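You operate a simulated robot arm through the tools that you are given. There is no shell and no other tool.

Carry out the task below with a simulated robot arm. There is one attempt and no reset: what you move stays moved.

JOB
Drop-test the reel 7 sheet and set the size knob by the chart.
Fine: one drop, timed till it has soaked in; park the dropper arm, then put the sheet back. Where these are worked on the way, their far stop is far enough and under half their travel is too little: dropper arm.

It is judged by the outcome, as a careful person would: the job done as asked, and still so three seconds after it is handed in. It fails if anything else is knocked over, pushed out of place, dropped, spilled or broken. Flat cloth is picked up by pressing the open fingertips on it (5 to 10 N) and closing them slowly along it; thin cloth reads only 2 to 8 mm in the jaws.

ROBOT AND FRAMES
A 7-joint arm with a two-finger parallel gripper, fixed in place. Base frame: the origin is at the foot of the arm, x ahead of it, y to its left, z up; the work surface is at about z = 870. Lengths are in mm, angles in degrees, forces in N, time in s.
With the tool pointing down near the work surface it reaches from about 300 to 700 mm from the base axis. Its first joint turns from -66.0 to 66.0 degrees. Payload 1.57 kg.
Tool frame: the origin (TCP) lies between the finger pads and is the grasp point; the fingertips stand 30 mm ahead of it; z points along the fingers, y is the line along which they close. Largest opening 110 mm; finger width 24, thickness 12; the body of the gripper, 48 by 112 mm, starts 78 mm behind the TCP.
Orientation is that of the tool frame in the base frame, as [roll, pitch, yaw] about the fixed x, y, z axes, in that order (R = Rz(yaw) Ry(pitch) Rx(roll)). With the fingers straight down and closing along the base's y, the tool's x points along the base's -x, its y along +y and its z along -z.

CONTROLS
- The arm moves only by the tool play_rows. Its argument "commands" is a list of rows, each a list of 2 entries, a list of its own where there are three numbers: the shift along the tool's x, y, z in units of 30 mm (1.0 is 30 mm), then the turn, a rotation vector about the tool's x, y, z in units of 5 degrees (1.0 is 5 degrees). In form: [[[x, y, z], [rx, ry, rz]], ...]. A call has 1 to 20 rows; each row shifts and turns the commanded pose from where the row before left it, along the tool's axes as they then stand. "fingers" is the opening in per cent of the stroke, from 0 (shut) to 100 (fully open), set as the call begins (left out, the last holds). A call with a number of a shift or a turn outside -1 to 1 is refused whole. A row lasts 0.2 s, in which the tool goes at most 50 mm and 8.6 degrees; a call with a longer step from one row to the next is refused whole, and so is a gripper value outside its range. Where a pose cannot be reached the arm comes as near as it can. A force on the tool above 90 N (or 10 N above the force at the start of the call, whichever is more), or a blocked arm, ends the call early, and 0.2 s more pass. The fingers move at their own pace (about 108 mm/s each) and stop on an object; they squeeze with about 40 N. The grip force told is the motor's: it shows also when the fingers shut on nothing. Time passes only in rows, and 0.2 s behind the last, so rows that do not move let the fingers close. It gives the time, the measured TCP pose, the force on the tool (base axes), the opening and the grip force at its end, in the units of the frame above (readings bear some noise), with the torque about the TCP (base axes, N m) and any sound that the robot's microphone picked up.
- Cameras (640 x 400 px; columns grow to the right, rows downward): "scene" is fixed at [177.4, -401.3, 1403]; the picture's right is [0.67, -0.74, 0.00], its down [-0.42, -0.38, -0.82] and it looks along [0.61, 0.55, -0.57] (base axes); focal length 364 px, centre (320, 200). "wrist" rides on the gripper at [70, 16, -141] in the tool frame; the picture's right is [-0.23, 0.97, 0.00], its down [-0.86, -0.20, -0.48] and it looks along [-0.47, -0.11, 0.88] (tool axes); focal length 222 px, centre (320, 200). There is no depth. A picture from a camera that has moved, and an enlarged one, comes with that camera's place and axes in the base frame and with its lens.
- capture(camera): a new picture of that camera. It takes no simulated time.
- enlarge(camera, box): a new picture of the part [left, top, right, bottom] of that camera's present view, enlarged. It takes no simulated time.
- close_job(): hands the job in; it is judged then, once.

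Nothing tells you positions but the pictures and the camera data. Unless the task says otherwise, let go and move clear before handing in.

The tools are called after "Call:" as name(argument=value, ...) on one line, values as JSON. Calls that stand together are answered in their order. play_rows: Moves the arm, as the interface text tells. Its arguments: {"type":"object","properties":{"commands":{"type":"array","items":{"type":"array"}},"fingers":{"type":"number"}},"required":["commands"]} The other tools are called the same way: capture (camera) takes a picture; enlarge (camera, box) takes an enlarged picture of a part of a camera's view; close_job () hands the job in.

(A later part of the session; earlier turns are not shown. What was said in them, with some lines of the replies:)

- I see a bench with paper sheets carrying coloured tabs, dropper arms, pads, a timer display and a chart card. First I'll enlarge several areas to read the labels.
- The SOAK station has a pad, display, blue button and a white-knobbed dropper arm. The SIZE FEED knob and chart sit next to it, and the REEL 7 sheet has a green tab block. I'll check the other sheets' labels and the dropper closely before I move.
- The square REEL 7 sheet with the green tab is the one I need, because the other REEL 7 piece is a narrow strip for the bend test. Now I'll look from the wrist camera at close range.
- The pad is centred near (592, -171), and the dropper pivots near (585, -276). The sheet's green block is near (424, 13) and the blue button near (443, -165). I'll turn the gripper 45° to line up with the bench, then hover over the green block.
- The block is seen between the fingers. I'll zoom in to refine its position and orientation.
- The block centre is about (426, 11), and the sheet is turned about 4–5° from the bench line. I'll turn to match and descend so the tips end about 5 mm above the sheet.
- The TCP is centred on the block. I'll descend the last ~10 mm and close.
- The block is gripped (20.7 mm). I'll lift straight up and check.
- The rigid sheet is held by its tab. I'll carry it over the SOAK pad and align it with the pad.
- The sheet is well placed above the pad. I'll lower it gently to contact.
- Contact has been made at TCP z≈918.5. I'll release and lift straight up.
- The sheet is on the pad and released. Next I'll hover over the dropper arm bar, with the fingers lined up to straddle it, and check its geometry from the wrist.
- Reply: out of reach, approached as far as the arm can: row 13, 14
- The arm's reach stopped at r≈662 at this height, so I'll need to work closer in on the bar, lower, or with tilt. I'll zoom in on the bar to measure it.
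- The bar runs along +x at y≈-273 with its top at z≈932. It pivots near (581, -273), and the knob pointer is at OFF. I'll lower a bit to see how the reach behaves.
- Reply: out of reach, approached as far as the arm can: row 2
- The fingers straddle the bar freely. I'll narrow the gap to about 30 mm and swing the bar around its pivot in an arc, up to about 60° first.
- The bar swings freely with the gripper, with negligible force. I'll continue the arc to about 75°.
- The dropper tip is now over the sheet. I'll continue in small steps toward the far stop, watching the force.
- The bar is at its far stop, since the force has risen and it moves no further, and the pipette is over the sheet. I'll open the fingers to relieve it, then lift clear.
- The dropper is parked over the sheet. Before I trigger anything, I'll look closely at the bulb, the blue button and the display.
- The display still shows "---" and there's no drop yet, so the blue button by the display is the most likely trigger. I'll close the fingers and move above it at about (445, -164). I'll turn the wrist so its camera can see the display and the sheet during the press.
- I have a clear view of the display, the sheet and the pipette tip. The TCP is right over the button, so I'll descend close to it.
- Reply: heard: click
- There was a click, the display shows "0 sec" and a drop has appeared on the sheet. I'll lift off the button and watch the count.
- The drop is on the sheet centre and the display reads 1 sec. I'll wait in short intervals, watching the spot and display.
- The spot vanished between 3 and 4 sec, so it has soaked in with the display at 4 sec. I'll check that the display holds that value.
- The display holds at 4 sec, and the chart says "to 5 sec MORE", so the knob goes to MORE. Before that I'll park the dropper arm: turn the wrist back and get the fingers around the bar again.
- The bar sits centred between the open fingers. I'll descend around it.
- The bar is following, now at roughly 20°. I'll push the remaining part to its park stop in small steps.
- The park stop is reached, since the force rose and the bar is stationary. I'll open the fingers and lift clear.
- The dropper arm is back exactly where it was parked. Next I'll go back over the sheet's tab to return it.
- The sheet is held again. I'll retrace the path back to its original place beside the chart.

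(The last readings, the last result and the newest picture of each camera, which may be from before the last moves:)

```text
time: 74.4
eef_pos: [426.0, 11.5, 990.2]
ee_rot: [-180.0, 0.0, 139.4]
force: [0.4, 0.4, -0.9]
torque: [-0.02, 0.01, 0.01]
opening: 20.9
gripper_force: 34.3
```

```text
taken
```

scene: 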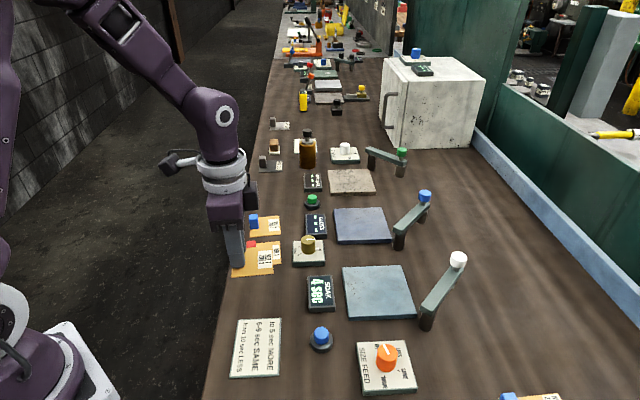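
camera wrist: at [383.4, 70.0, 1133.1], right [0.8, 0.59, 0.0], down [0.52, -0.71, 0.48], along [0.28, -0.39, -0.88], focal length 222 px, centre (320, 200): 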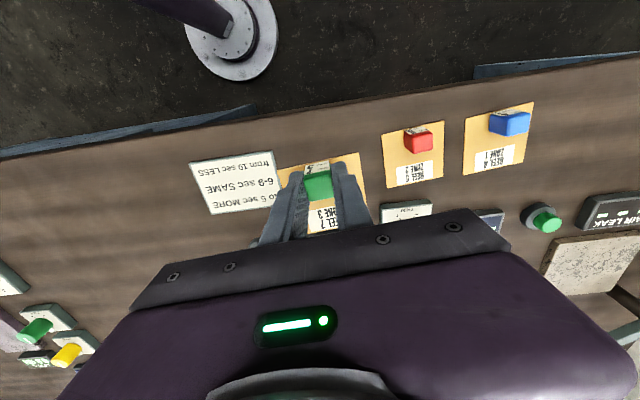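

Call:
play_rows(commands=[[[0, 0, 0.8], [0, 0, 0]], [[0, 0, 0.8], [0, 0, 0]], [[0, 0, 0.7], [0, 0, 0]], [[0, 0, 0.25], [0, 0, 0]], [[0, 0, 0], [0, 0, 0]]])

Call:
play_rows(commands=[[[0, 0, 0.07], [0, 0, 0]], [[0, 0, 0], [0, 0, 0]]])

Call:
enlarge(camera="scene", box=[200, 230, 300, 330])

```text
time: 75.6
eef_pos: [426.1, 11.9, 912.9]
ee_rot: [179.9, 0.0, 139.5]
force: [-0.5, 0.4, -0.3]
torque: [0.0, 0.01, 0.03]
opening: 20.9
gripper_force: 34.1
```

```text
time: 76.2
eef_pos: [425.8, 11.9, 912.1]
ee_rot: [-180.0, 0.1, 139.5]
force: [-1.1, -0.5, -0.1]
torque: [-0.03, -0.01, 0.04]
opening: 20.8
gripper_force: 34.6
```

```text
4.00 times, centred on (250, 280) of scene
camera zoom: at [177.4, -401.3, 1403.0], right [0.67, -0.74, 0.0], down [-0.42, -0.38, -0.82], along [0.61, 0.55, -0.57], focal length 1456 px, centre (600, -120)
```

zoom: 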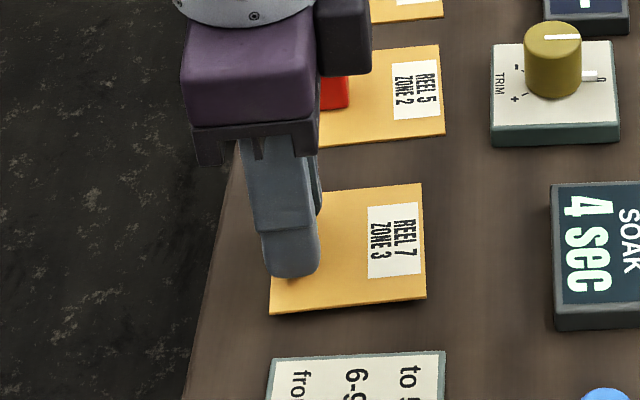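

Call:
play_rows(commands=[[[0, 0, 0.08], [0, 0, 0]], [[0, 0, 0], [0, 0, 0]]])

Call:
play_rows(commands=[[[0, 0, 0.06], [0, 0, 0]], [[0, 0, 0], [0, 0, 0]]])

```text
time: 76.8
eef_pos: [426.5, 11.5, 908.7]
ee_rot: [180.0, 0.0, 139.5]
force: [0.1, 0.1, -0.4]
torque: [-0.04, 0.02, -0.02]
opening: 20.9
gripper_force: 34.3
```

```text
time: 77.4
eef_pos: [426.1, 12.3, 907.6]
ee_rot: [-180.0, 0.0, 139.5]
force: [0.3, 0.5, 0.2]
torque: [-0.01, -0.02, -0.01]
opening: 20.5
gripper_force: 34.3
```

Call:
play_rows(commands=[[[0, 0, 0.05], [0, 0, 0]], [[0, 0, 0], [0, 0, 0]]])

Call:
enlarge(camera="scene", box=[200, 230, 300, 330])

```text
time: 78.0
eef_pos: [425.7, 11.7, 908.2]
ee_rot: [179.9, 0.0, 139.5]
force: [-2.6, 1.0, 16.6]
torque: [-0.12, -0.06, 0.0]
opening: 20.6
gripper_force: 34.3
```

```text
4.00 times, centred on (250, 280) of scene
camera zoom: at [177.1, -401.2, 1403.1], right [0.67, -0.74, 0.0], down [-0.42, -0.38, -0.82], along [0.61, 0.55, -0.57], focal length 1456 px, centre (600, -120)
```

zoom: 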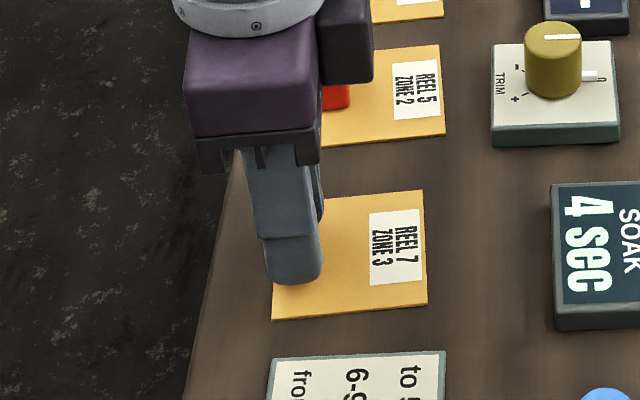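

The sheet is back on its spot. I'll release it and lift clear.

Call:
play_rows(commands=[[[0, 0, -0.03], [0, 0, 0]], [[0, 0, 0], [0, 0, 0]]])

Call:
play_rows(commands=[[[0, 0, 0], [0, 0, 0]], [[0, 0, 0], [0, 0, 0]], [[0, 0, 0], [0, 0, 0]]], fingers=50)

Call:
play_rows(commands=[[[0, 0, -0.4], [0, 0, 0]], [[0, 0, -0.8], [0, 0, 0]], [[0, 0, -1], [0, 0, 0]], [[0, 0, -1], [0, 0, 0]], [[0, 0, -0.5], [0, 0, 0]], [[0, 0, 0], [0, 0, 0]]])

Call:
enlarge(camera="scene", box=[200, 230, 300, 330])

Call:
capture(camera="scene")

```text
time: 78.6
eef_pos: [426.1, 11.2, 907.6]
ee_rot: [180.0, 0.1, 139.4]
force: [0.2, -0.8, 0.6]
torque: [0.03, -0.01, 0.0]
opening: 20.8
gripper_force: 34.0
```

```text
time: 79.4
eef_pos: [425.9, 11.8, 907.0]
ee_rot: [179.9, -0.1, 139.4]
force: [-1.1, -0.1, 0.0]
torque: [0.01, 0.01, 0.01]
opening: 55.3
gripper_force: 0.0
```

```text
time: 80.8
eef_pos: [426.8, 10.0, 1018.6]
ee_rot: [-180.0, 0.0, 139.6]
force: [-1.2, -0.7, -0.1]
torque: [0.04, 0.0, 0.0]
opening: 54.9
gripper_force: 0.2
```

```text
4.00 times, centred on (250, 280) of scene
camera zoom: at [177.4, -401.3, 1403.0], right [0.67, -0.74, 0.0], down [-0.42, -0.38, -0.82], along [0.61, 0.55, -0.57], focal length 1456 px, centre (600, -120)
```

zoom: 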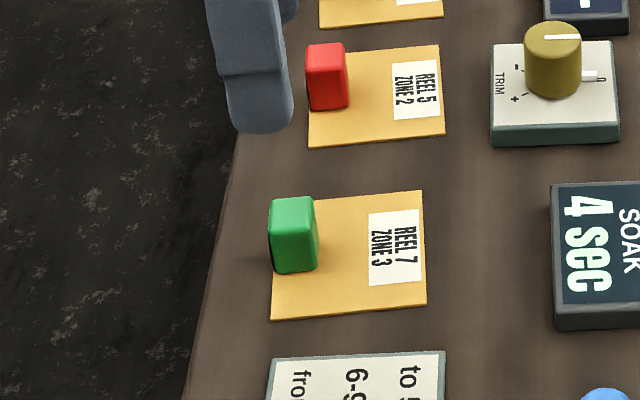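

```text
taken
```

scene: 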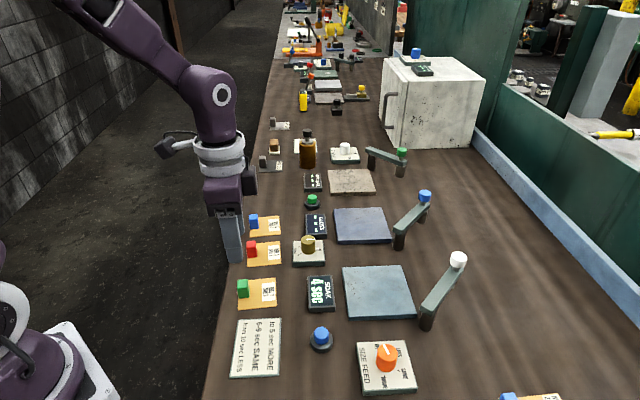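

The sheet is back where it started. The SIZE FEED ticks fit a circle centred at about (475, -264), with OFF ≈ 55°, LESS ≈ -12°, SAME ≈ -78° and MORE ≈ -145°. I'll hover over the knob and confirm.

Call:
play_rows(commands=[[[-0.893, -0.7375, 0], [0, 0, 0]], [[-0.893, -0.7375, 0], [0, 0, 0]], [[-0.893, -0.7375, 0], [0, 0, 0]], [[-0.893, -0.7375, 0], [0, 0, 0]], [[-0.893, -0.7375, 0], [0, 0, 0]], [[-0.893, -0.7375, 0], [0, 0, 0]], [[-0.893, -0.7375, 0], [0, 0, 0]], [[-0.893, -0.7375, 0], [0, 0, 0]], [[0, 0, 0], [0, 0, 0]]], fingers=55)

Call:
capture(camera="wrist")

Call:
enlarge(camera="wrist", box=[270, 100, 370, 200])

Call:
enlarge(camera="scene", box=[340, 320, 440, 400])

```text
time: 82.8
eef_pos: [473.6, -262.6, 1017.8]
ee_rot: [-179.9, 0.1, 139.5]
force: [-0.4, 0.1, 0.1]
torque: [0.03, -0.03, 0.03]
opening: 60.5
gripper_force: 0.1
```

```text
taken
camera wrist: at [431.1, -203.8, 1160.5], right [0.81, 0.59, 0.0], down [0.52, -0.71, 0.48], along [0.28, -0.39, -0.88], focal length 222 px, centre (320, 200)
```

wrist: 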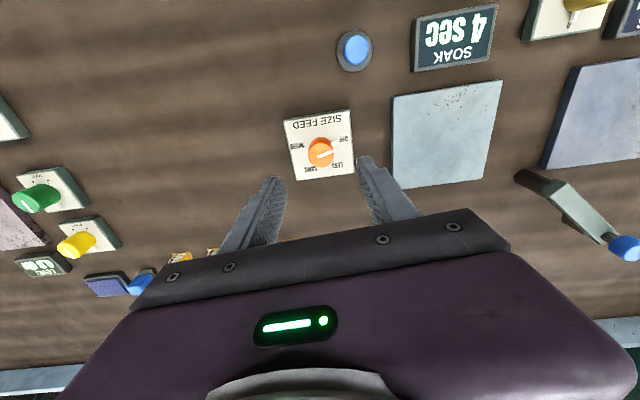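

```text
4.00 times, centred on (320, 150) of wrist
camera zoom: at [431.1, -203.8, 1160.5], right [0.81, 0.59, 0.0], down [0.52, -0.71, 0.48], along [0.28, -0.39, -0.88], focal length 888 px, centre (320, 400)
```

zoom: 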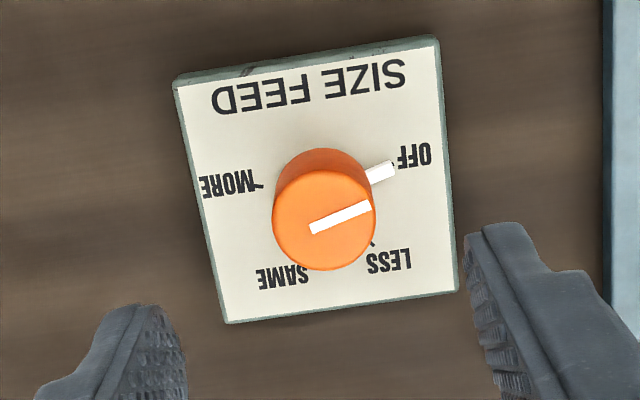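

```text
5.00 times, centred on (390, 360) of scene
camera zoom: at [177.4, -401.3, 1403.0], right [0.67, -0.74, 0.0], down [-0.42, -0.38, -0.82], along [0.61, 0.55, -0.57], focal length 1820 px, centre (-30, -600)
```

zoom: 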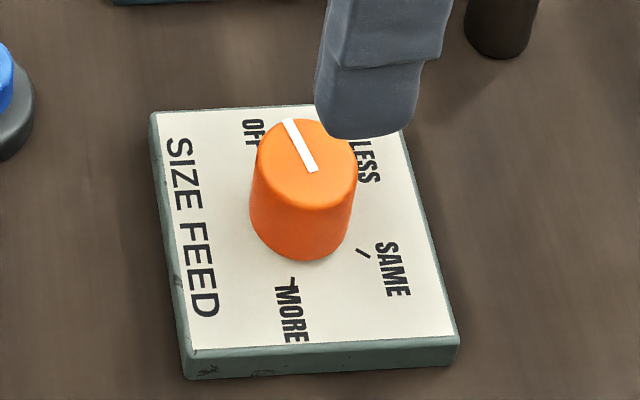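

Knob centre is about (476, -266) and its top is at z≈911. It must turn clockwise about 200°, from OFF past LESS and SAME to MORE. I'll do that in two grips of about 100° each, so first I rotate the wrist back 100°.

Call:
play_rows(commands=[[[-0.12, -0.045, 0], [0, 0, -1]], [[0, 0, 0], [0, 0, -1]], [[0, 0, 0], [0, 0, -1]], [[0, 0, 0], [0, 0, -1]], [[0, 0, 0], [0, 0, -1]], [[0, 0, 0], [0, 0, -1]], [[0, 0, 0], [0, 0, -1]], [[0, 0, 0], [0, 0, -1]], [[0, 0, 0], [0, 0, -1]], [[0, 0, 0], [0, 0, -1]], [[0, 0, 0], [0, 0, -1]], [[0, 0, 0], [0, 0, -1]], [[0, 0, 0], [0, 0, -1]], [[0, 0, 0], [0, 0, -1]], [[0, 0, 0], [0, 0, -1]], [[0, 0, 0], [0, 0, -1]], [[0, 0, 0], [0, 0, -1]], [[0, 0, 0], [0, 0, -1]], [[0, 0, 0], [0, 0, -1]], [[0, 0, 0], [0, 0, -1]]])

Call:
capture(camera="wrist")

Call:
enlarge(camera="wrist", box=[270, 100, 370, 200])

```text
time: 87.0
eef_pos: [477.4, -265.1, 1018.2]
ee_rot: [-179.9, -0.1, -120.3]
force: [0.5, 0.0, -0.2]
torque: [-0.01, -0.02, -0.03]
opening: 60.6
gripper_force: 0.1
```

```text
taken
camera wrist: at [427.1, -316.4, 1160.8], right [-0.73, 0.69, 0.0], down [0.6, 0.64, 0.48], along [0.33, 0.35, -0.88], focal length 222 px, centre (320, 200)
```

wrist: 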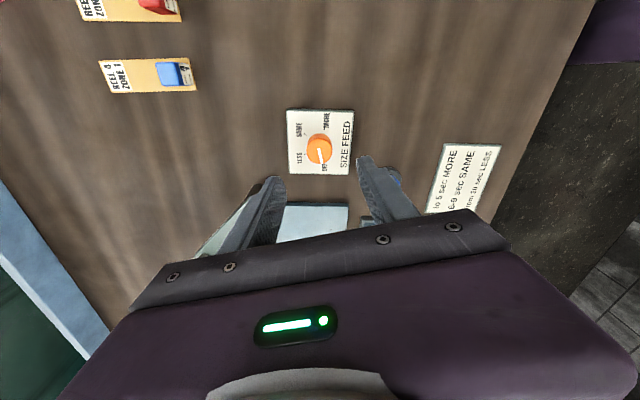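

```text
4.00 times, centred on (320, 150) of wrist
camera zoom: at [427.1, -316.4, 1160.8], right [-0.73, 0.69, 0.0], down [0.6, 0.64, 0.48], along [0.33, 0.35, -0.88], focal length 888 px, centre (320, 400)
```

zoom: 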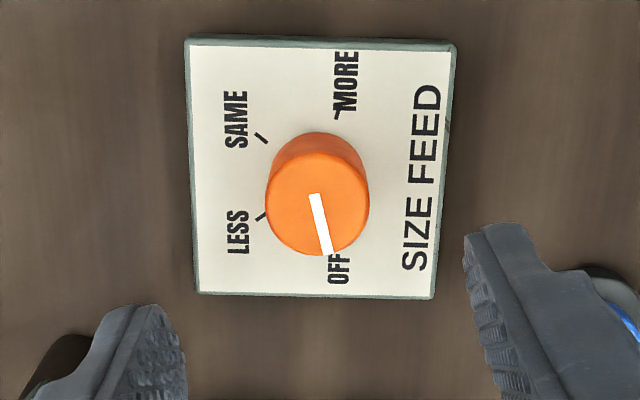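

The TCP is centred over the knob. I'll descend around it.

Call:
play_rows(commands=[[[0, 0, 0.9], [0, 0, 0]], [[0, 0, 0.9], [0, 0, 0]], [[0, 0, 0.8], [0, 0, 0]], [[0, 0, 0.4], [0, 0, 0]], [[0, 0, 0], [0, 0, 0]]])

Call:
enlarge(camera="wrist", box=[260, 100, 380, 220])

Call:
enlarge(camera="scene", box=[340, 310, 440, 400])

```text
time: 88.2
eef_pos: [476.4, -265.2, 928.6]
ee_rot: [-180.0, 0.0, -120.5]
force: [-0.4, 0.4, 0.9]
torque: [0.02, -0.02, 0.02]
opening: 60.6
gripper_force: 0.1
```

```text
3.33 times, centred on (320, 160) of wrist
camera zoom: at [426.6, -315.9, 1070.1], right [-0.72, 0.69, 0.0], down [0.61, 0.64, 0.48], along [0.33, 0.35, -0.88], focal length 740 px, centre (320, 333)
```

zoom: 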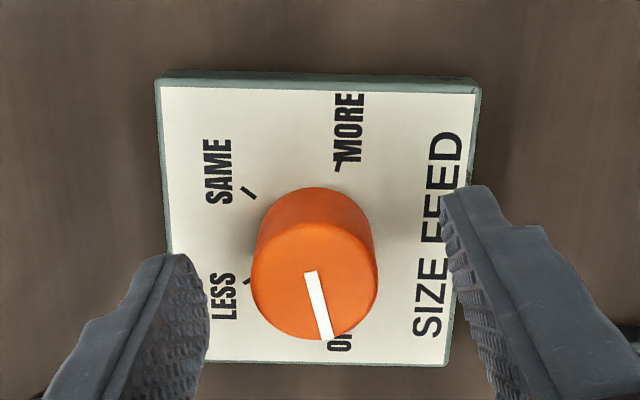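

```text
4.44 times, centred on (390, 355) of scene
camera zoom: at [177.4, -401.3, 1403.0], right [0.67, -0.74, 0.0], down [-0.42, -0.38, -0.82], along [0.61, 0.55, -0.57], focal length 1618 px, centre (9, -489)
```

zoom: 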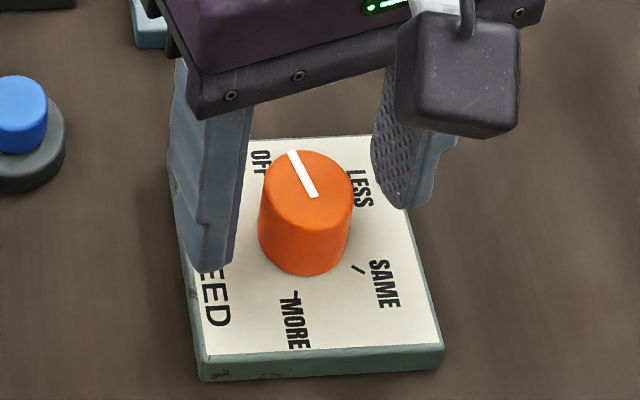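

Call:
play_rows(commands=[[[-0.02, -0.04, 0.17], [0, 0, 0]], [[0, 0, 0], [0, 0, 0]]])

Call:
play_rows(commands=[[[0, 0, 0], [0, 0, 0]], [[0, 0, 0], [0, 0, 0]], [[0, 0, 0], [0, 0, 0]]], fingers=0)

```text
time: 88.8
eef_pos: [478.2, -264.1, 923.4]
ee_rot: [180.0, 0.0, -120.5]
force: [0.9, 0.0, -0.7]
torque: [-0.01, 0.01, 0.03]
opening: 60.3
gripper_force: 0.0
```

```text
time: 89.6
eef_pos: [476.7, -264.9, 922.6]
ee_rot: [-180.0, 0.0, -120.5]
force: [3.4, -2.4, -1.5]
torque: [0.16, 0.23, -0.04]
opening: 29.6
gripper_force: 39.2
```

The knob is gripped (29.6 mm). I'll turn clockwise 50° first and check.

Call:
play_rows(commands=[[[0, 0, 0], [0, 0, 1]], [[0, 0, 0], [0, 0, 1]], [[0, 0, 0], [0, 0, 1]], [[0, 0, 0], [0, 0, 1]], [[0, 0, 0], [0, 0, 1]], [[0, 0, 0], [0, 0, 1]], [[0, 0, 0], [0, 0, 1]], [[0, 0, 0], [0, 0, 1]], [[0, 0, 0], [0, 0, 1]], [[0, 0, 0], [0, 0, 1]], [[0, 0, 0], [0, 0, 0]]])

Call:
enlarge(camera="wrist", box=[260, 100, 380, 220])

```text
time: 92.0
eef_pos: [477.6, -265.8, 922.3]
ee_rot: [-180.0, 0.0, -170.6]
force: [3.3, -0.9, 6.3]
torque: [0.29, 0.16, -0.03]
opening: 29.5
gripper_force: 38.7
```

```text
3.33 times, centred on (320, 160) of wrist
camera zoom: at [406.3, -259.9, 1065.5], right [0.06, 1.0, 0.0], down [0.88, -0.06, 0.48], along [0.48, -0.03, -0.88], focal length 740 px, centre (320, 333)
```

zoom: 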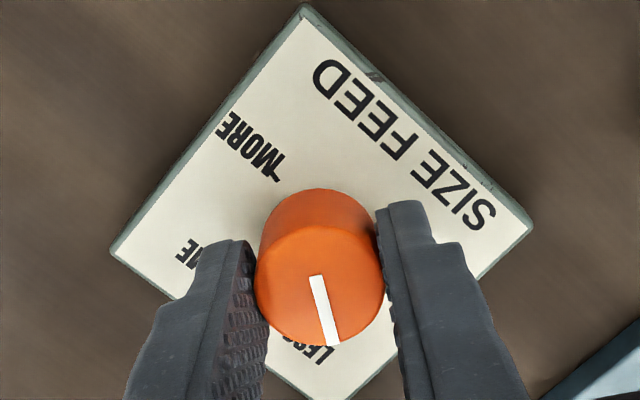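

The knob follows without slipping and the pointer is near LESS. I'll continue.

Call:
play_rows(commands=[[[0, 0, 0], [0, 0, 1]], [[0, 0, 0], [0, 0, 1]], [[0, 0, 0], [0, 0, 1]], [[0, 0, 0], [0, 0, 1]], [[0, 0, 0], [0, 0, 1]], [[0, 0, 0], [0, 0, 1]], [[0, 0, 0], [0, 0, 1]], [[0, 0, 0], [0, 0, 1]], [[0, 0, 0], [0, 0, 1]], [[0, 0, 0], [0, 0, 1]], [[0, 0, 0], [0, 0, 0]]])

Call:
enlarge(camera="wrist", box=[260, 100, 380, 220])

```text
time: 94.4
eef_pos: [477.8, -265.7, 924.4]
ee_rot: [180.0, 0.0, 139.5]
force: [3.2, -7.6, 4.9]
torque: [0.13, -0.3, 0.04]
opening: 29.4
gripper_force: 39.6
```

```text
3.33 times, centred on (320, 160) of wrist
camera zoom: at [435.3, -207.3, 1065.5], right [0.81, 0.59, 0.0], down [0.52, -0.71, 0.48], along [0.28, -0.39, -0.88], focal length 740 px, centre (320, 333)
```

zoom: 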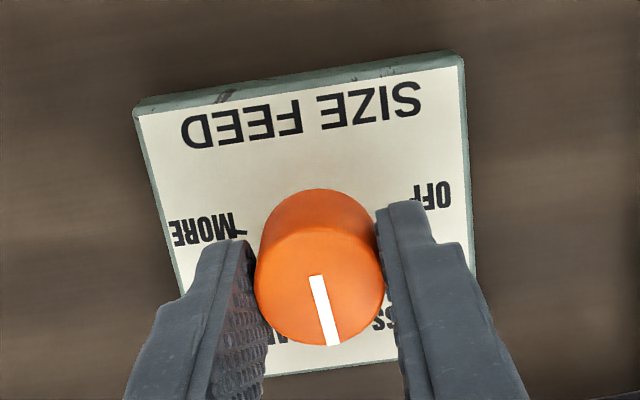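

Call:
play_rows(commands=[[[0, 0, 0], [0, 0, 1]], [[0, 0, 0], [0, 0, 1]], [[0, 0, 0], [0, 0, 1]], [[0, 0, 0], [0, 0, 1]], [[0, 0, 0], [0, 0, 1]], [[0, 0, 0], [0, 0, 1]], [[0, 0, 0], [0, 0, 1]], [[0, 0, 0], [0, 0, 1]], [[0, 0, 0], [0, 0, 0]]])

Call:
enlarge(camera="wrist", box=[260, 100, 380, 220])

```text
time: 96.4
eef_pos: [477.3, -265.9, 922.3]
ee_rot: [179.9, -0.1, 99.4]
force: [-5.1, -17.3, 5.3]
torque: [-0.54, -0.36, 0.02]
opening: 29.8
gripper_force: 38.7
```

```text
3.33 times, centred on (320, 160) of wrist
camera zoom: at [482.1, -193.8, 1065.5], right [1.0, -0.07, 0.0], down [-0.06, -0.88, 0.48], along [-0.03, -0.48, -0.88], focal length 740 px, centre (320, 333)
```

zoom: 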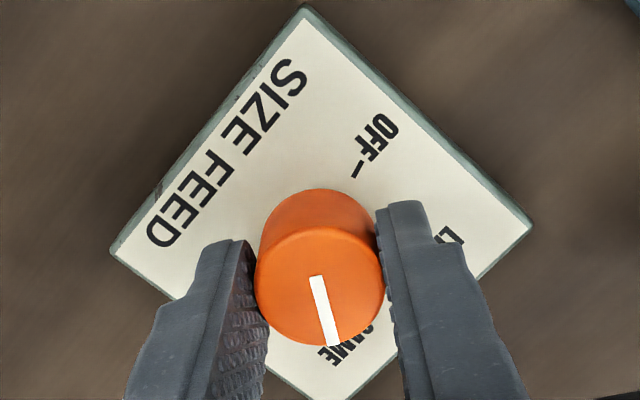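

The pointer is near SAME. I'll release, let it settle, and back the open fingers around for a second grip.

Call:
play_rows(commands=[[[0, 0, 0], [0, 0, 0]], [[0, 0, 0], [0, 0, 0]], [[0, 0, 0], [0, 0, 0]]], fingers=55)

Call:
enlarge(camera="wrist", box=[260, 100, 380, 220])

Call:
play_rows(commands=[[[0, 0, 0], [0, 0, -1]], [[0, 0, 0], [0, 0, -1]], [[0, 0, 0], [0, 0, -1]], [[0, 0, 0], [0, 0, -1]], [[0, 0, 0], [0, 0, -1]], [[0, 0, 0], [0, 0, -1]], [[0, 0, 0], [0, 0, -1]], [[0, 0, 0], [0, 0, -1]], [[0, 0, 0], [0, 0, -1]], [[0, 0, 0], [0, 0, -1]], [[0, 0, 0], [0, 0, -1]], [[0, 0, 0], [0, 0, -1]], [[0, 0, 0], [0, 0, -1]], [[0, 0, 0], [0, 0, -1]], [[0, 0, 0], [0, 0, 0]]])

Call:
enlarge(camera="wrist", box=[260, 100, 380, 220])

Call:
enlarge(camera="scene", box=[340, 310, 440, 400])

```text
time: 97.2
eef_pos: [479.1, -264.5, 924.0]
ee_rot: [-180.0, -0.1, 99.5]
force: [0.9, -0.4, 0.4]
torque: [0.0, 0.0, 0.02]
opening: 60.7
gripper_force: 0.0
```

```text
3.33 times, centred on (320, 160) of wrist
camera zoom: at [482.5, -192.8, 1065.5], right [1.0, -0.06, 0.0], down [-0.06, -0.88, 0.48], along [-0.03, -0.48, -0.88], focal length 740 px, centre (320, 333)
```

zoom: 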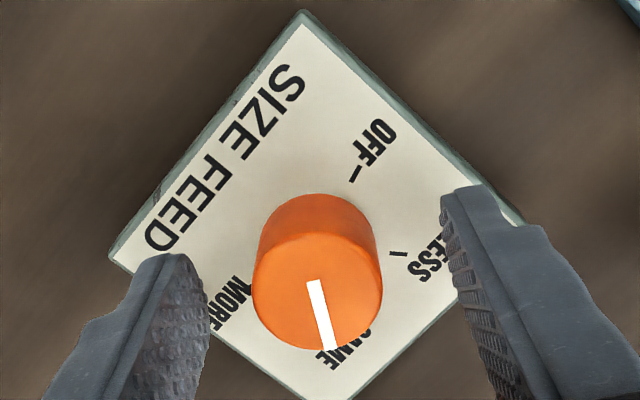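

```text
time: 100.4
eef_pos: [477.9, -265.6, 924.7]
ee_rot: [180.0, 0.1, 169.6]
force: [0.5, -0.4, -0.7]
torque: [0.01, 0.01, -0.01]
opening: 60.6
gripper_force: 0.0
```

```text
3.33 times, centred on (320, 160) of wrist
camera zoom: at [412.1, -235.9, 1065.8], right [0.4, 0.92, 0.0], down [0.8, -0.35, 0.48], along [0.44, -0.19, -0.88], focal length 740 px, centre (320, 333)
```

zoom: 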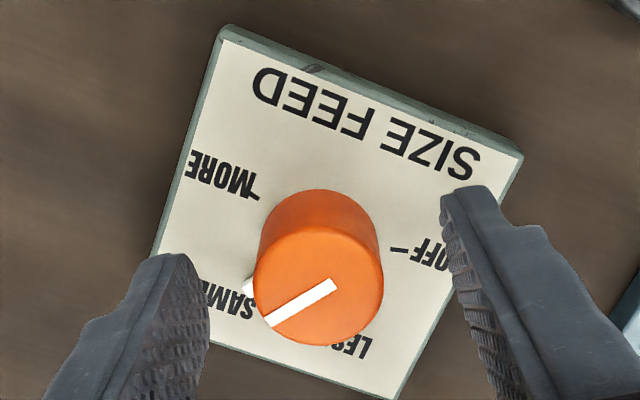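

```text
4.44 times, centred on (390, 355) of scene
camera zoom: at [177.4, -401.3, 1403.0], right [0.67, -0.74, 0.0], down [-0.42, -0.38, -0.82], along [0.61, 0.55, -0.57], focal length 1618 px, centre (9, -489)
```

zoom: 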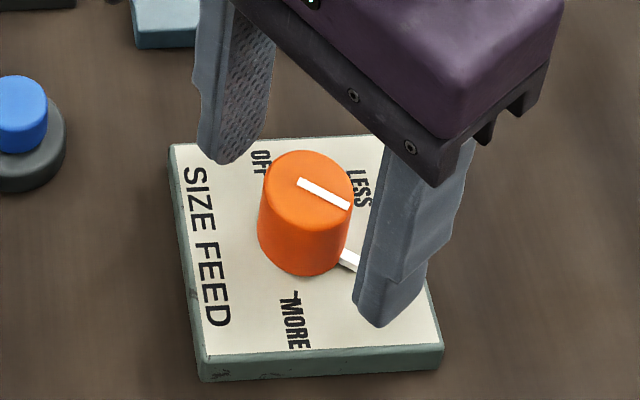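

The pointer is now at SAME. I'll re-grip, slightly higher to clear the pointer stub, and turn about 60° more toward MORE.

Call:
play_rows(commands=[[[0.03, 0, -0.08], [0, 0, 0]], [[0, 0, 0], [0, 0, 0]]])

Call:
play_rows(commands=[[[0, 0, 0], [0, 0, 0]], [[0, 0, 0], [0, 0, 0]], [[0, 0, 0], [0, 0, 0]]], fingers=0)

Call:
play_rows(commands=[[[0, 0, 0], [0, 0, 1]], [[0, 0, 0], [0, 0, 1]], [[0, 0, 0], [0, 0, 1]], [[0, 0, 0], [0, 0, 1]], [[0, 0, 0], [0, 0, 1]], [[0, 0, 0], [0, 0, 1]], [[0, 0, 0], [0, 0, 1]], [[0, 0, 0], [0, 0, 1]], [[0, 0, 0], [0, 0, 1]], [[0, 0, 0], [0, 0, 1]], [[0, 0, 0], [0, 0, 1]], [[0, 0, 0], [0, 0, 0]]])

Call:
enlarge(camera="wrist", box=[260, 100, 380, 220])

Call:
enlarge(camera="scene", box=[340, 310, 440, 400])

```text
time: 101.0
eef_pos: [477.1, -264.9, 924.1]
ee_rot: [180.0, 0.0, 169.5]
force: [0.3, -0.8, 0.2]
torque: [-0.02, 0.01, 0.01]
opening: 60.6
gripper_force: 0.0
```

```text
time: 101.8
eef_pos: [477.6, -265.4, 925.1]
ee_rot: [-180.0, 0.0, 169.5]
force: [-0.2, -3.9, 0.9]
torque: [0.3, -0.05, -0.05]
opening: 29.6
gripper_force: 39.3
```

```text
time: 104.4
eef_pos: [477.8, -264.9, 926.8]
ee_rot: [180.0, 0.0, 114.4]
force: [5.7, -4.2, 5.7]
torque: [-0.16, 0.26, 0.01]
opening: 29.2
gripper_force: 38.7
```

```text
3.33 times, centred on (320, 160) of wrist
camera zoom: at [462.9, -194.1, 1068.0], right [0.98, 0.2, 0.0], down [0.17, -0.86, 0.48], along [0.09, -0.47, -0.88], focal length 740 px, centre (320, 333)
```

zoom: 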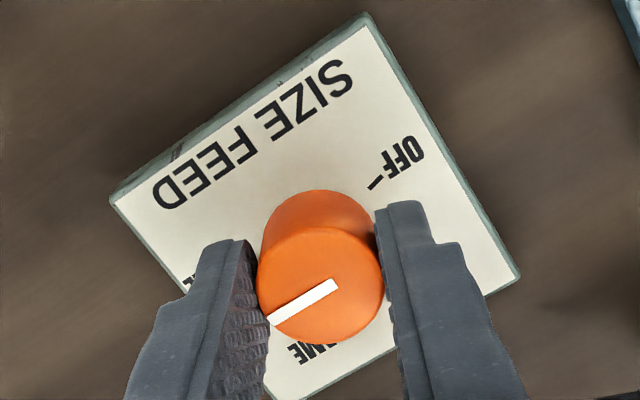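

```text
4.44 times, centred on (390, 355) of scene
camera zoom: at [177.4, -401.3, 1403.0], right [0.67, -0.74, 0.0], down [-0.42, -0.38, -0.82], along [0.61, 0.55, -0.57], focal length 1618 px, centre (9, -489)
```

zoom: 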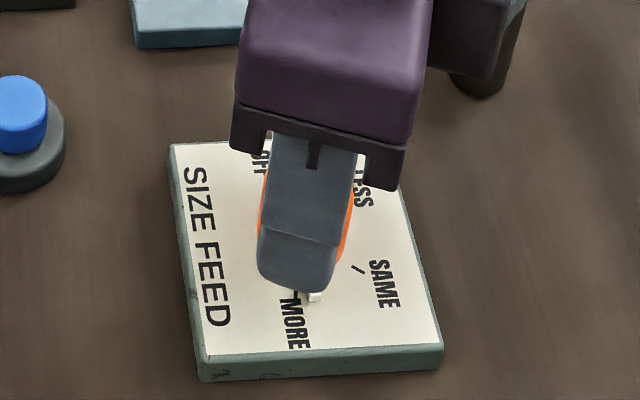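

The pointer is just short of the MORE tick. I'll turn about 10° more, then release and check.

Call:
play_rows(commands=[[[0, 0, 0], [0, 0, 1]], [[0, 0, 0], [0, 0, 0.9]], [[0, 0, 0], [0, 0, 0]]])

Call:
enlarge(camera="scene", box=[365, 345, 415, 395])

Call:
play_rows(commands=[[[0, 0, 0], [0, 0, 0]], [[0, 0, 0], [0, 0, 0]], [[0, 0, 0], [0, 0, 0]]], fingers=60)

Call:
enlarge(camera="wrist", box=[260, 100, 380, 220])

Call:
enlarge(camera="scene", box=[340, 310, 440, 400])

```text
time: 105.2
eef_pos: [477.5, -265.0, 925.9]
ee_rot: [180.0, 0.0, 105.1]
force: [6.6, -1.1, 11.7]
torque: [-0.21, -0.07, -0.01]
opening: 29.3
gripper_force: 39.6
```

```text
8.00 times, centred on (390, 370) of scene
camera zoom: at [177.4, -401.2, 1403.1], right [0.67, -0.74, 0.0], down [-0.42, -0.38, -0.82], along [0.61, 0.55, -0.57], focal length 2912 px, centre (-240, -1160)
```

zoom: 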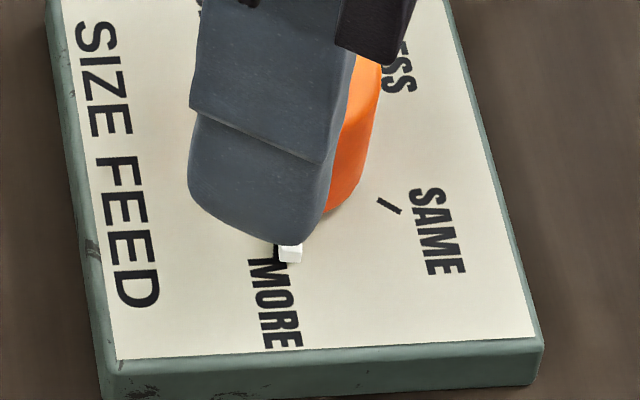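

```text
time: 106.0
eef_pos: [477.3, -264.0, 925.0]
ee_rot: [180.0, 0.0, 105.1]
force: [0.4, 0.1, -0.1]
torque: [0.01, -0.01, 0.02]
opening: 66.3
gripper_force: 0.1
```

```text
3.33 times, centred on (320, 160) of wrist
camera zoom: at [474.4, -192.9, 1067.7], right [1.0, 0.03, 0.0], down [0.03, -0.88, 0.48], along [0.02, -0.48, -0.88], focal length 740 px, centre (320, 333)
```

zoom: 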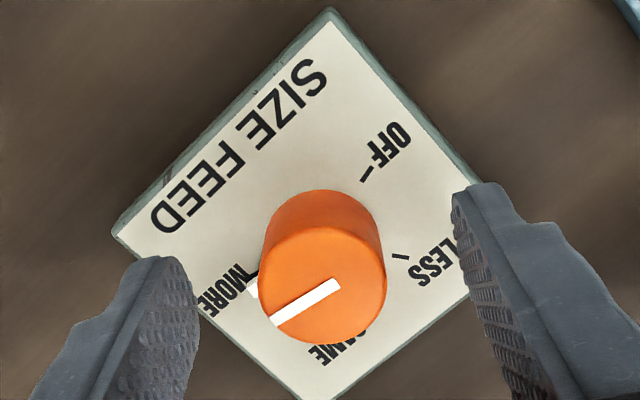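

```text
4.44 times, centred on (390, 355) of scene
camera zoom: at [177.4, -401.3, 1403.0], right [0.67, -0.74, 0.0], down [-0.42, -0.38, -0.82], along [0.61, 0.55, -0.57], focal length 1618 px, centre (9, -489)
```

zoom: 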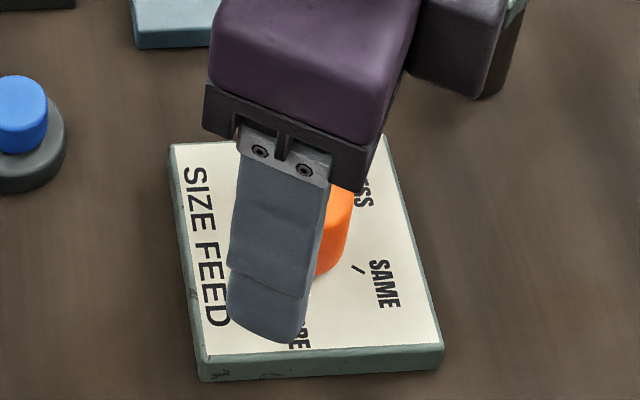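

The pointer is about 6° short of the MORE tick. I'll re-grip here and nudge it.

Call:
play_rows(commands=[[[0, 0, 0], [0, 0, 0]], [[0, 0, 0], [0, 0, 0]], [[0, 0, 0], [0, 0, 0]]], fingers=0)

Call:
play_rows(commands=[[[0, 0, 0], [0, 0, 0.6]], [[0, 0, 0], [0, 0, 0.6]], [[0, 0, 0], [0, 0, 0]]])

Call:
play_rows(commands=[[[0, 0, 0], [0, 0, 0]], [[0, 0, 0], [0, 0, 0]], [[0, 0, 0], [0, 0, 0]]], fingers=60)

Call:
play_rows(commands=[[[0, 0, -0.4], [0, 0, 0]], [[0, 0, -0.8], [0, 0, 0]], [[0, 0, -0.9], [0, 0, 0]], [[0, 0, -0.9], [0, 0, 0]], [[0, 0, 0], [0, 0, 0]]])

Call:
enlarge(camera="wrist", box=[270, 100, 370, 200])

Call:
enlarge(camera="scene", box=[350, 330, 430, 400])

```text
time: 106.8
eef_pos: [477.3, -264.3, 925.0]
ee_rot: [-179.9, 0.0, 105.1]
force: [3.6, 0.3, -0.7]
torque: [0.0, -0.09, 0.02]
opening: 29.5
gripper_force: 39.0
```

```text
time: 107.6
eef_pos: [477.7, -264.6, 925.4]
ee_rot: [-180.0, 0.0, 99.0]
force: [7.2, 0.0, -4.8]
torque: [-0.03, -0.12, 0.01]
opening: 29.3
gripper_force: 39.0
```

```text
time: 108.4
eef_pos: [476.5, -264.4, 926.0]
ee_rot: [-180.0, -0.1, 99.0]
force: [0.9, 0.1, 0.1]
torque: [-0.01, 0.02, -0.02]
opening: 66.0
gripper_force: 0.1
```

```text
time: 109.6
eef_pos: [475.5, -265.8, 1015.0]
ee_rot: [180.0, 0.0, 99.0]
force: [0.1, -0.2, 0.1]
torque: [-0.01, 0.01, 0.02]
opening: 66.1
gripper_force: 0.1
```

```text
4.00 times, centred on (320, 150) of wrist
camera zoom: at [481.1, -192.4, 1157.6], right [1.0, -0.07, 0.0], down [-0.06, -0.88, 0.48], along [-0.03, -0.48, -0.88], focal length 888 px, centre (320, 400)
```

zoom: 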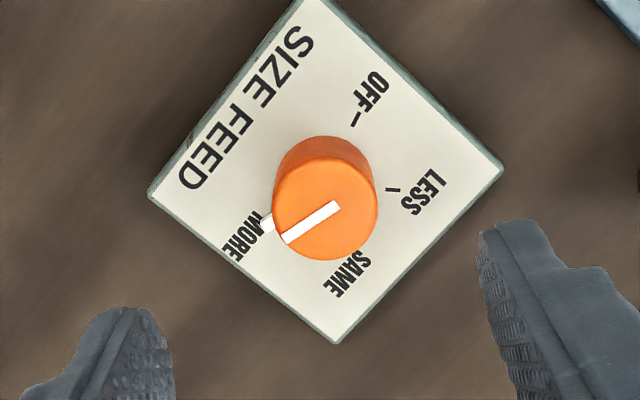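

```text
5.71 times, centred on (390, 365) of scene
camera zoom: at [177.4, -401.3, 1403.0], right [0.67, -0.74, 0.0], down [-0.42, -0.38, -0.82], along [0.61, 0.55, -0.57], focal length 2080 px, centre (-80, -743)
```

zoom: 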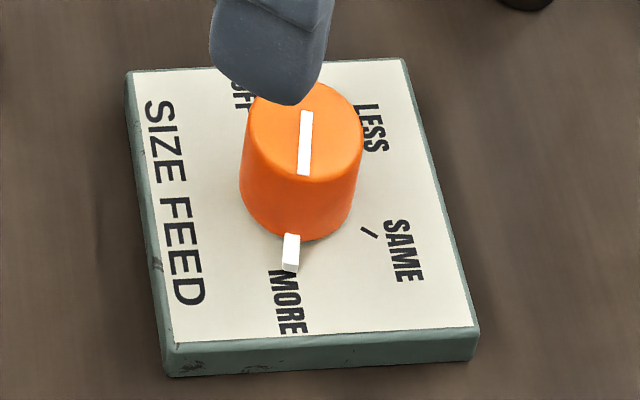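

The pointer now covers the MORE tick. I'll move the arm up and clear, then make a final check of everything.

Call:
play_rows(commands=[[[0, 0, -1], [0, 0, 0]], [[0, 0, -1], [0, 0, 0]], [[0, 0, -1], [0, 0, 0]], [[0, 0, -1], [0, 0, 0]], [[1, -0.5, -0.5], [0, 0, 0]], [[1, -0.5, -0.5], [0, 0, 0]], [[1, -0.5, 0], [0, 0, 0]], [[1, -0.5, 0], [0, 0, 0]], [[1, -0.5, 0], [0, 0, 0]], [[0.5, -0.5, 0], [0, 0, 0]], [[0, 0, 0], [0, 0, 0]]])

Call:
capture(camera="scene")

Call:
capture(camera="wrist")

Call:
enlarge(camera="scene", box=[220, 240, 480, 400])

Call:
enlarge(camera="scene", box=[350, 330, 430, 400])

```text
time: 112.0
eef_pos: [362.2, -114.3, 1164.9]
ee_rot: [-179.9, -0.1, 98.9]
force: [-0.4, 0.9, -0.5]
torque: [0.0, -0.01, 0.06]
opening: 66.0
gripper_force: 0.1
```

```text
taken
```

scene: 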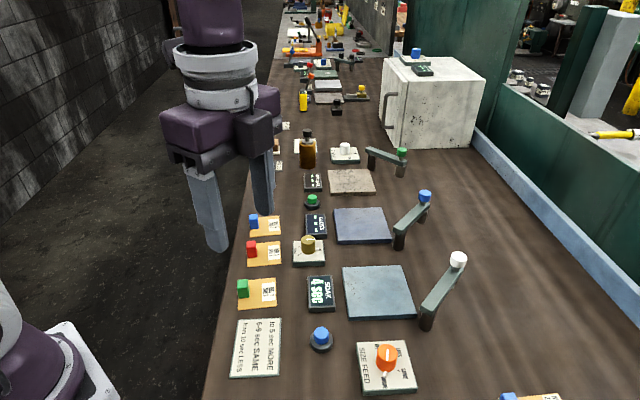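

```text
taken
camera wrist: at [366.9, -43.3, 1307.6], right [1.0, -0.07, 0.0], down [-0.06, -0.88, 0.48], along [-0.03, -0.48, -0.88], focal length 222 px, centre (320, 200)
```

wrist: 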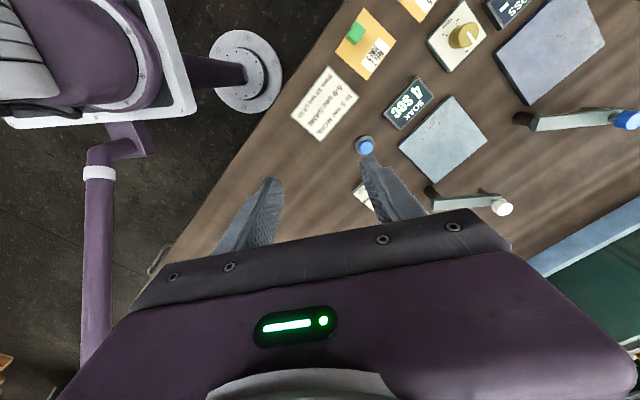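

```text
2.46 times, centred on (350, 320) of scene
camera zoom: at [177.4, -401.3, 1403.0], right [0.67, -0.74, 0.0], down [-0.42, -0.38, -0.82], along [0.61, 0.55, -0.57], focal length 896 px, centre (246, -95)
```

zoom: 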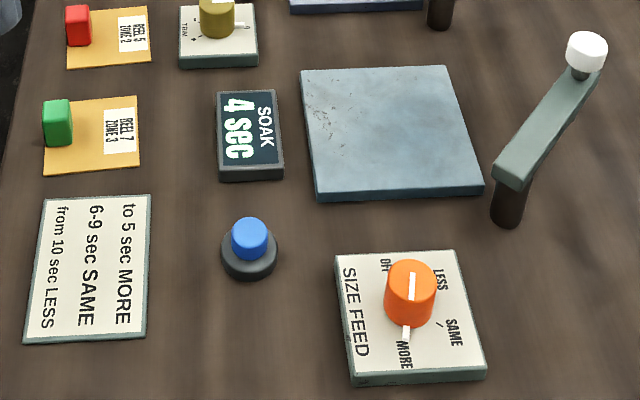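

```text
5.71 times, centred on (390, 365) of scene
camera zoom: at [177.4, -401.3, 1403.0], right [0.67, -0.74, 0.0], down [-0.42, -0.38, -0.82], along [0.61, 0.55, -0.57], focal length 2080 px, centre (-80, -743)
```

zoom: 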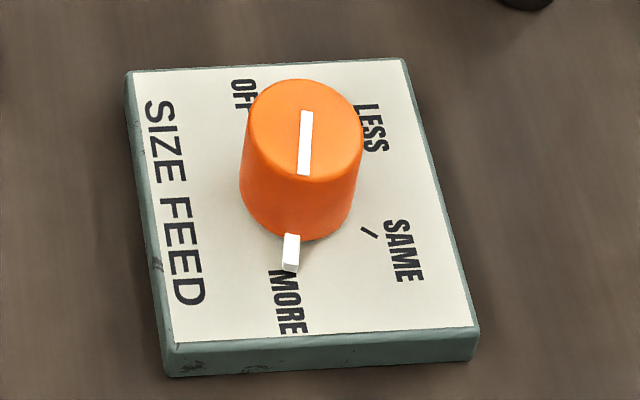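

Everything checks out: the soak time reads 4 sec and the SIZE FEED pointer is on MORE. The dropper arm is parked, the REEL 7 sheet is back in its place, and the gripper is clear. I'm handing in the job.

Call:
close_job()

```text
The job is handed in.
```

The REEL 7 sheet soaked in its one drop in 4 seconds. The chart reads "to 5 sec MORE", so I set the SIZE FEED knob to MORE.

- **Drop test:** I pressed the blue SOAK button once. The wet spot was gone when the display reached 4 sec, and the display then held at 4.
- **Where the drop landed:** it fell near the middle of the sheet, just beside the edge of the "REEL 7 ZONE 3" label.
- **Dropper arm:** I swung it to its far stop over the sheet. Afterwards I pushed it back to its park stop, and it looks the same as at the start.
- **Sheet:** it's back beside the chart, within a millimetre or two of where it was.
- **Knob:** turned clockwise from OFF, in three grips. The pointer covers the MORE tick.

Nothing else was moved. The gripper is empty and clear of the bench, and the job is handed in.
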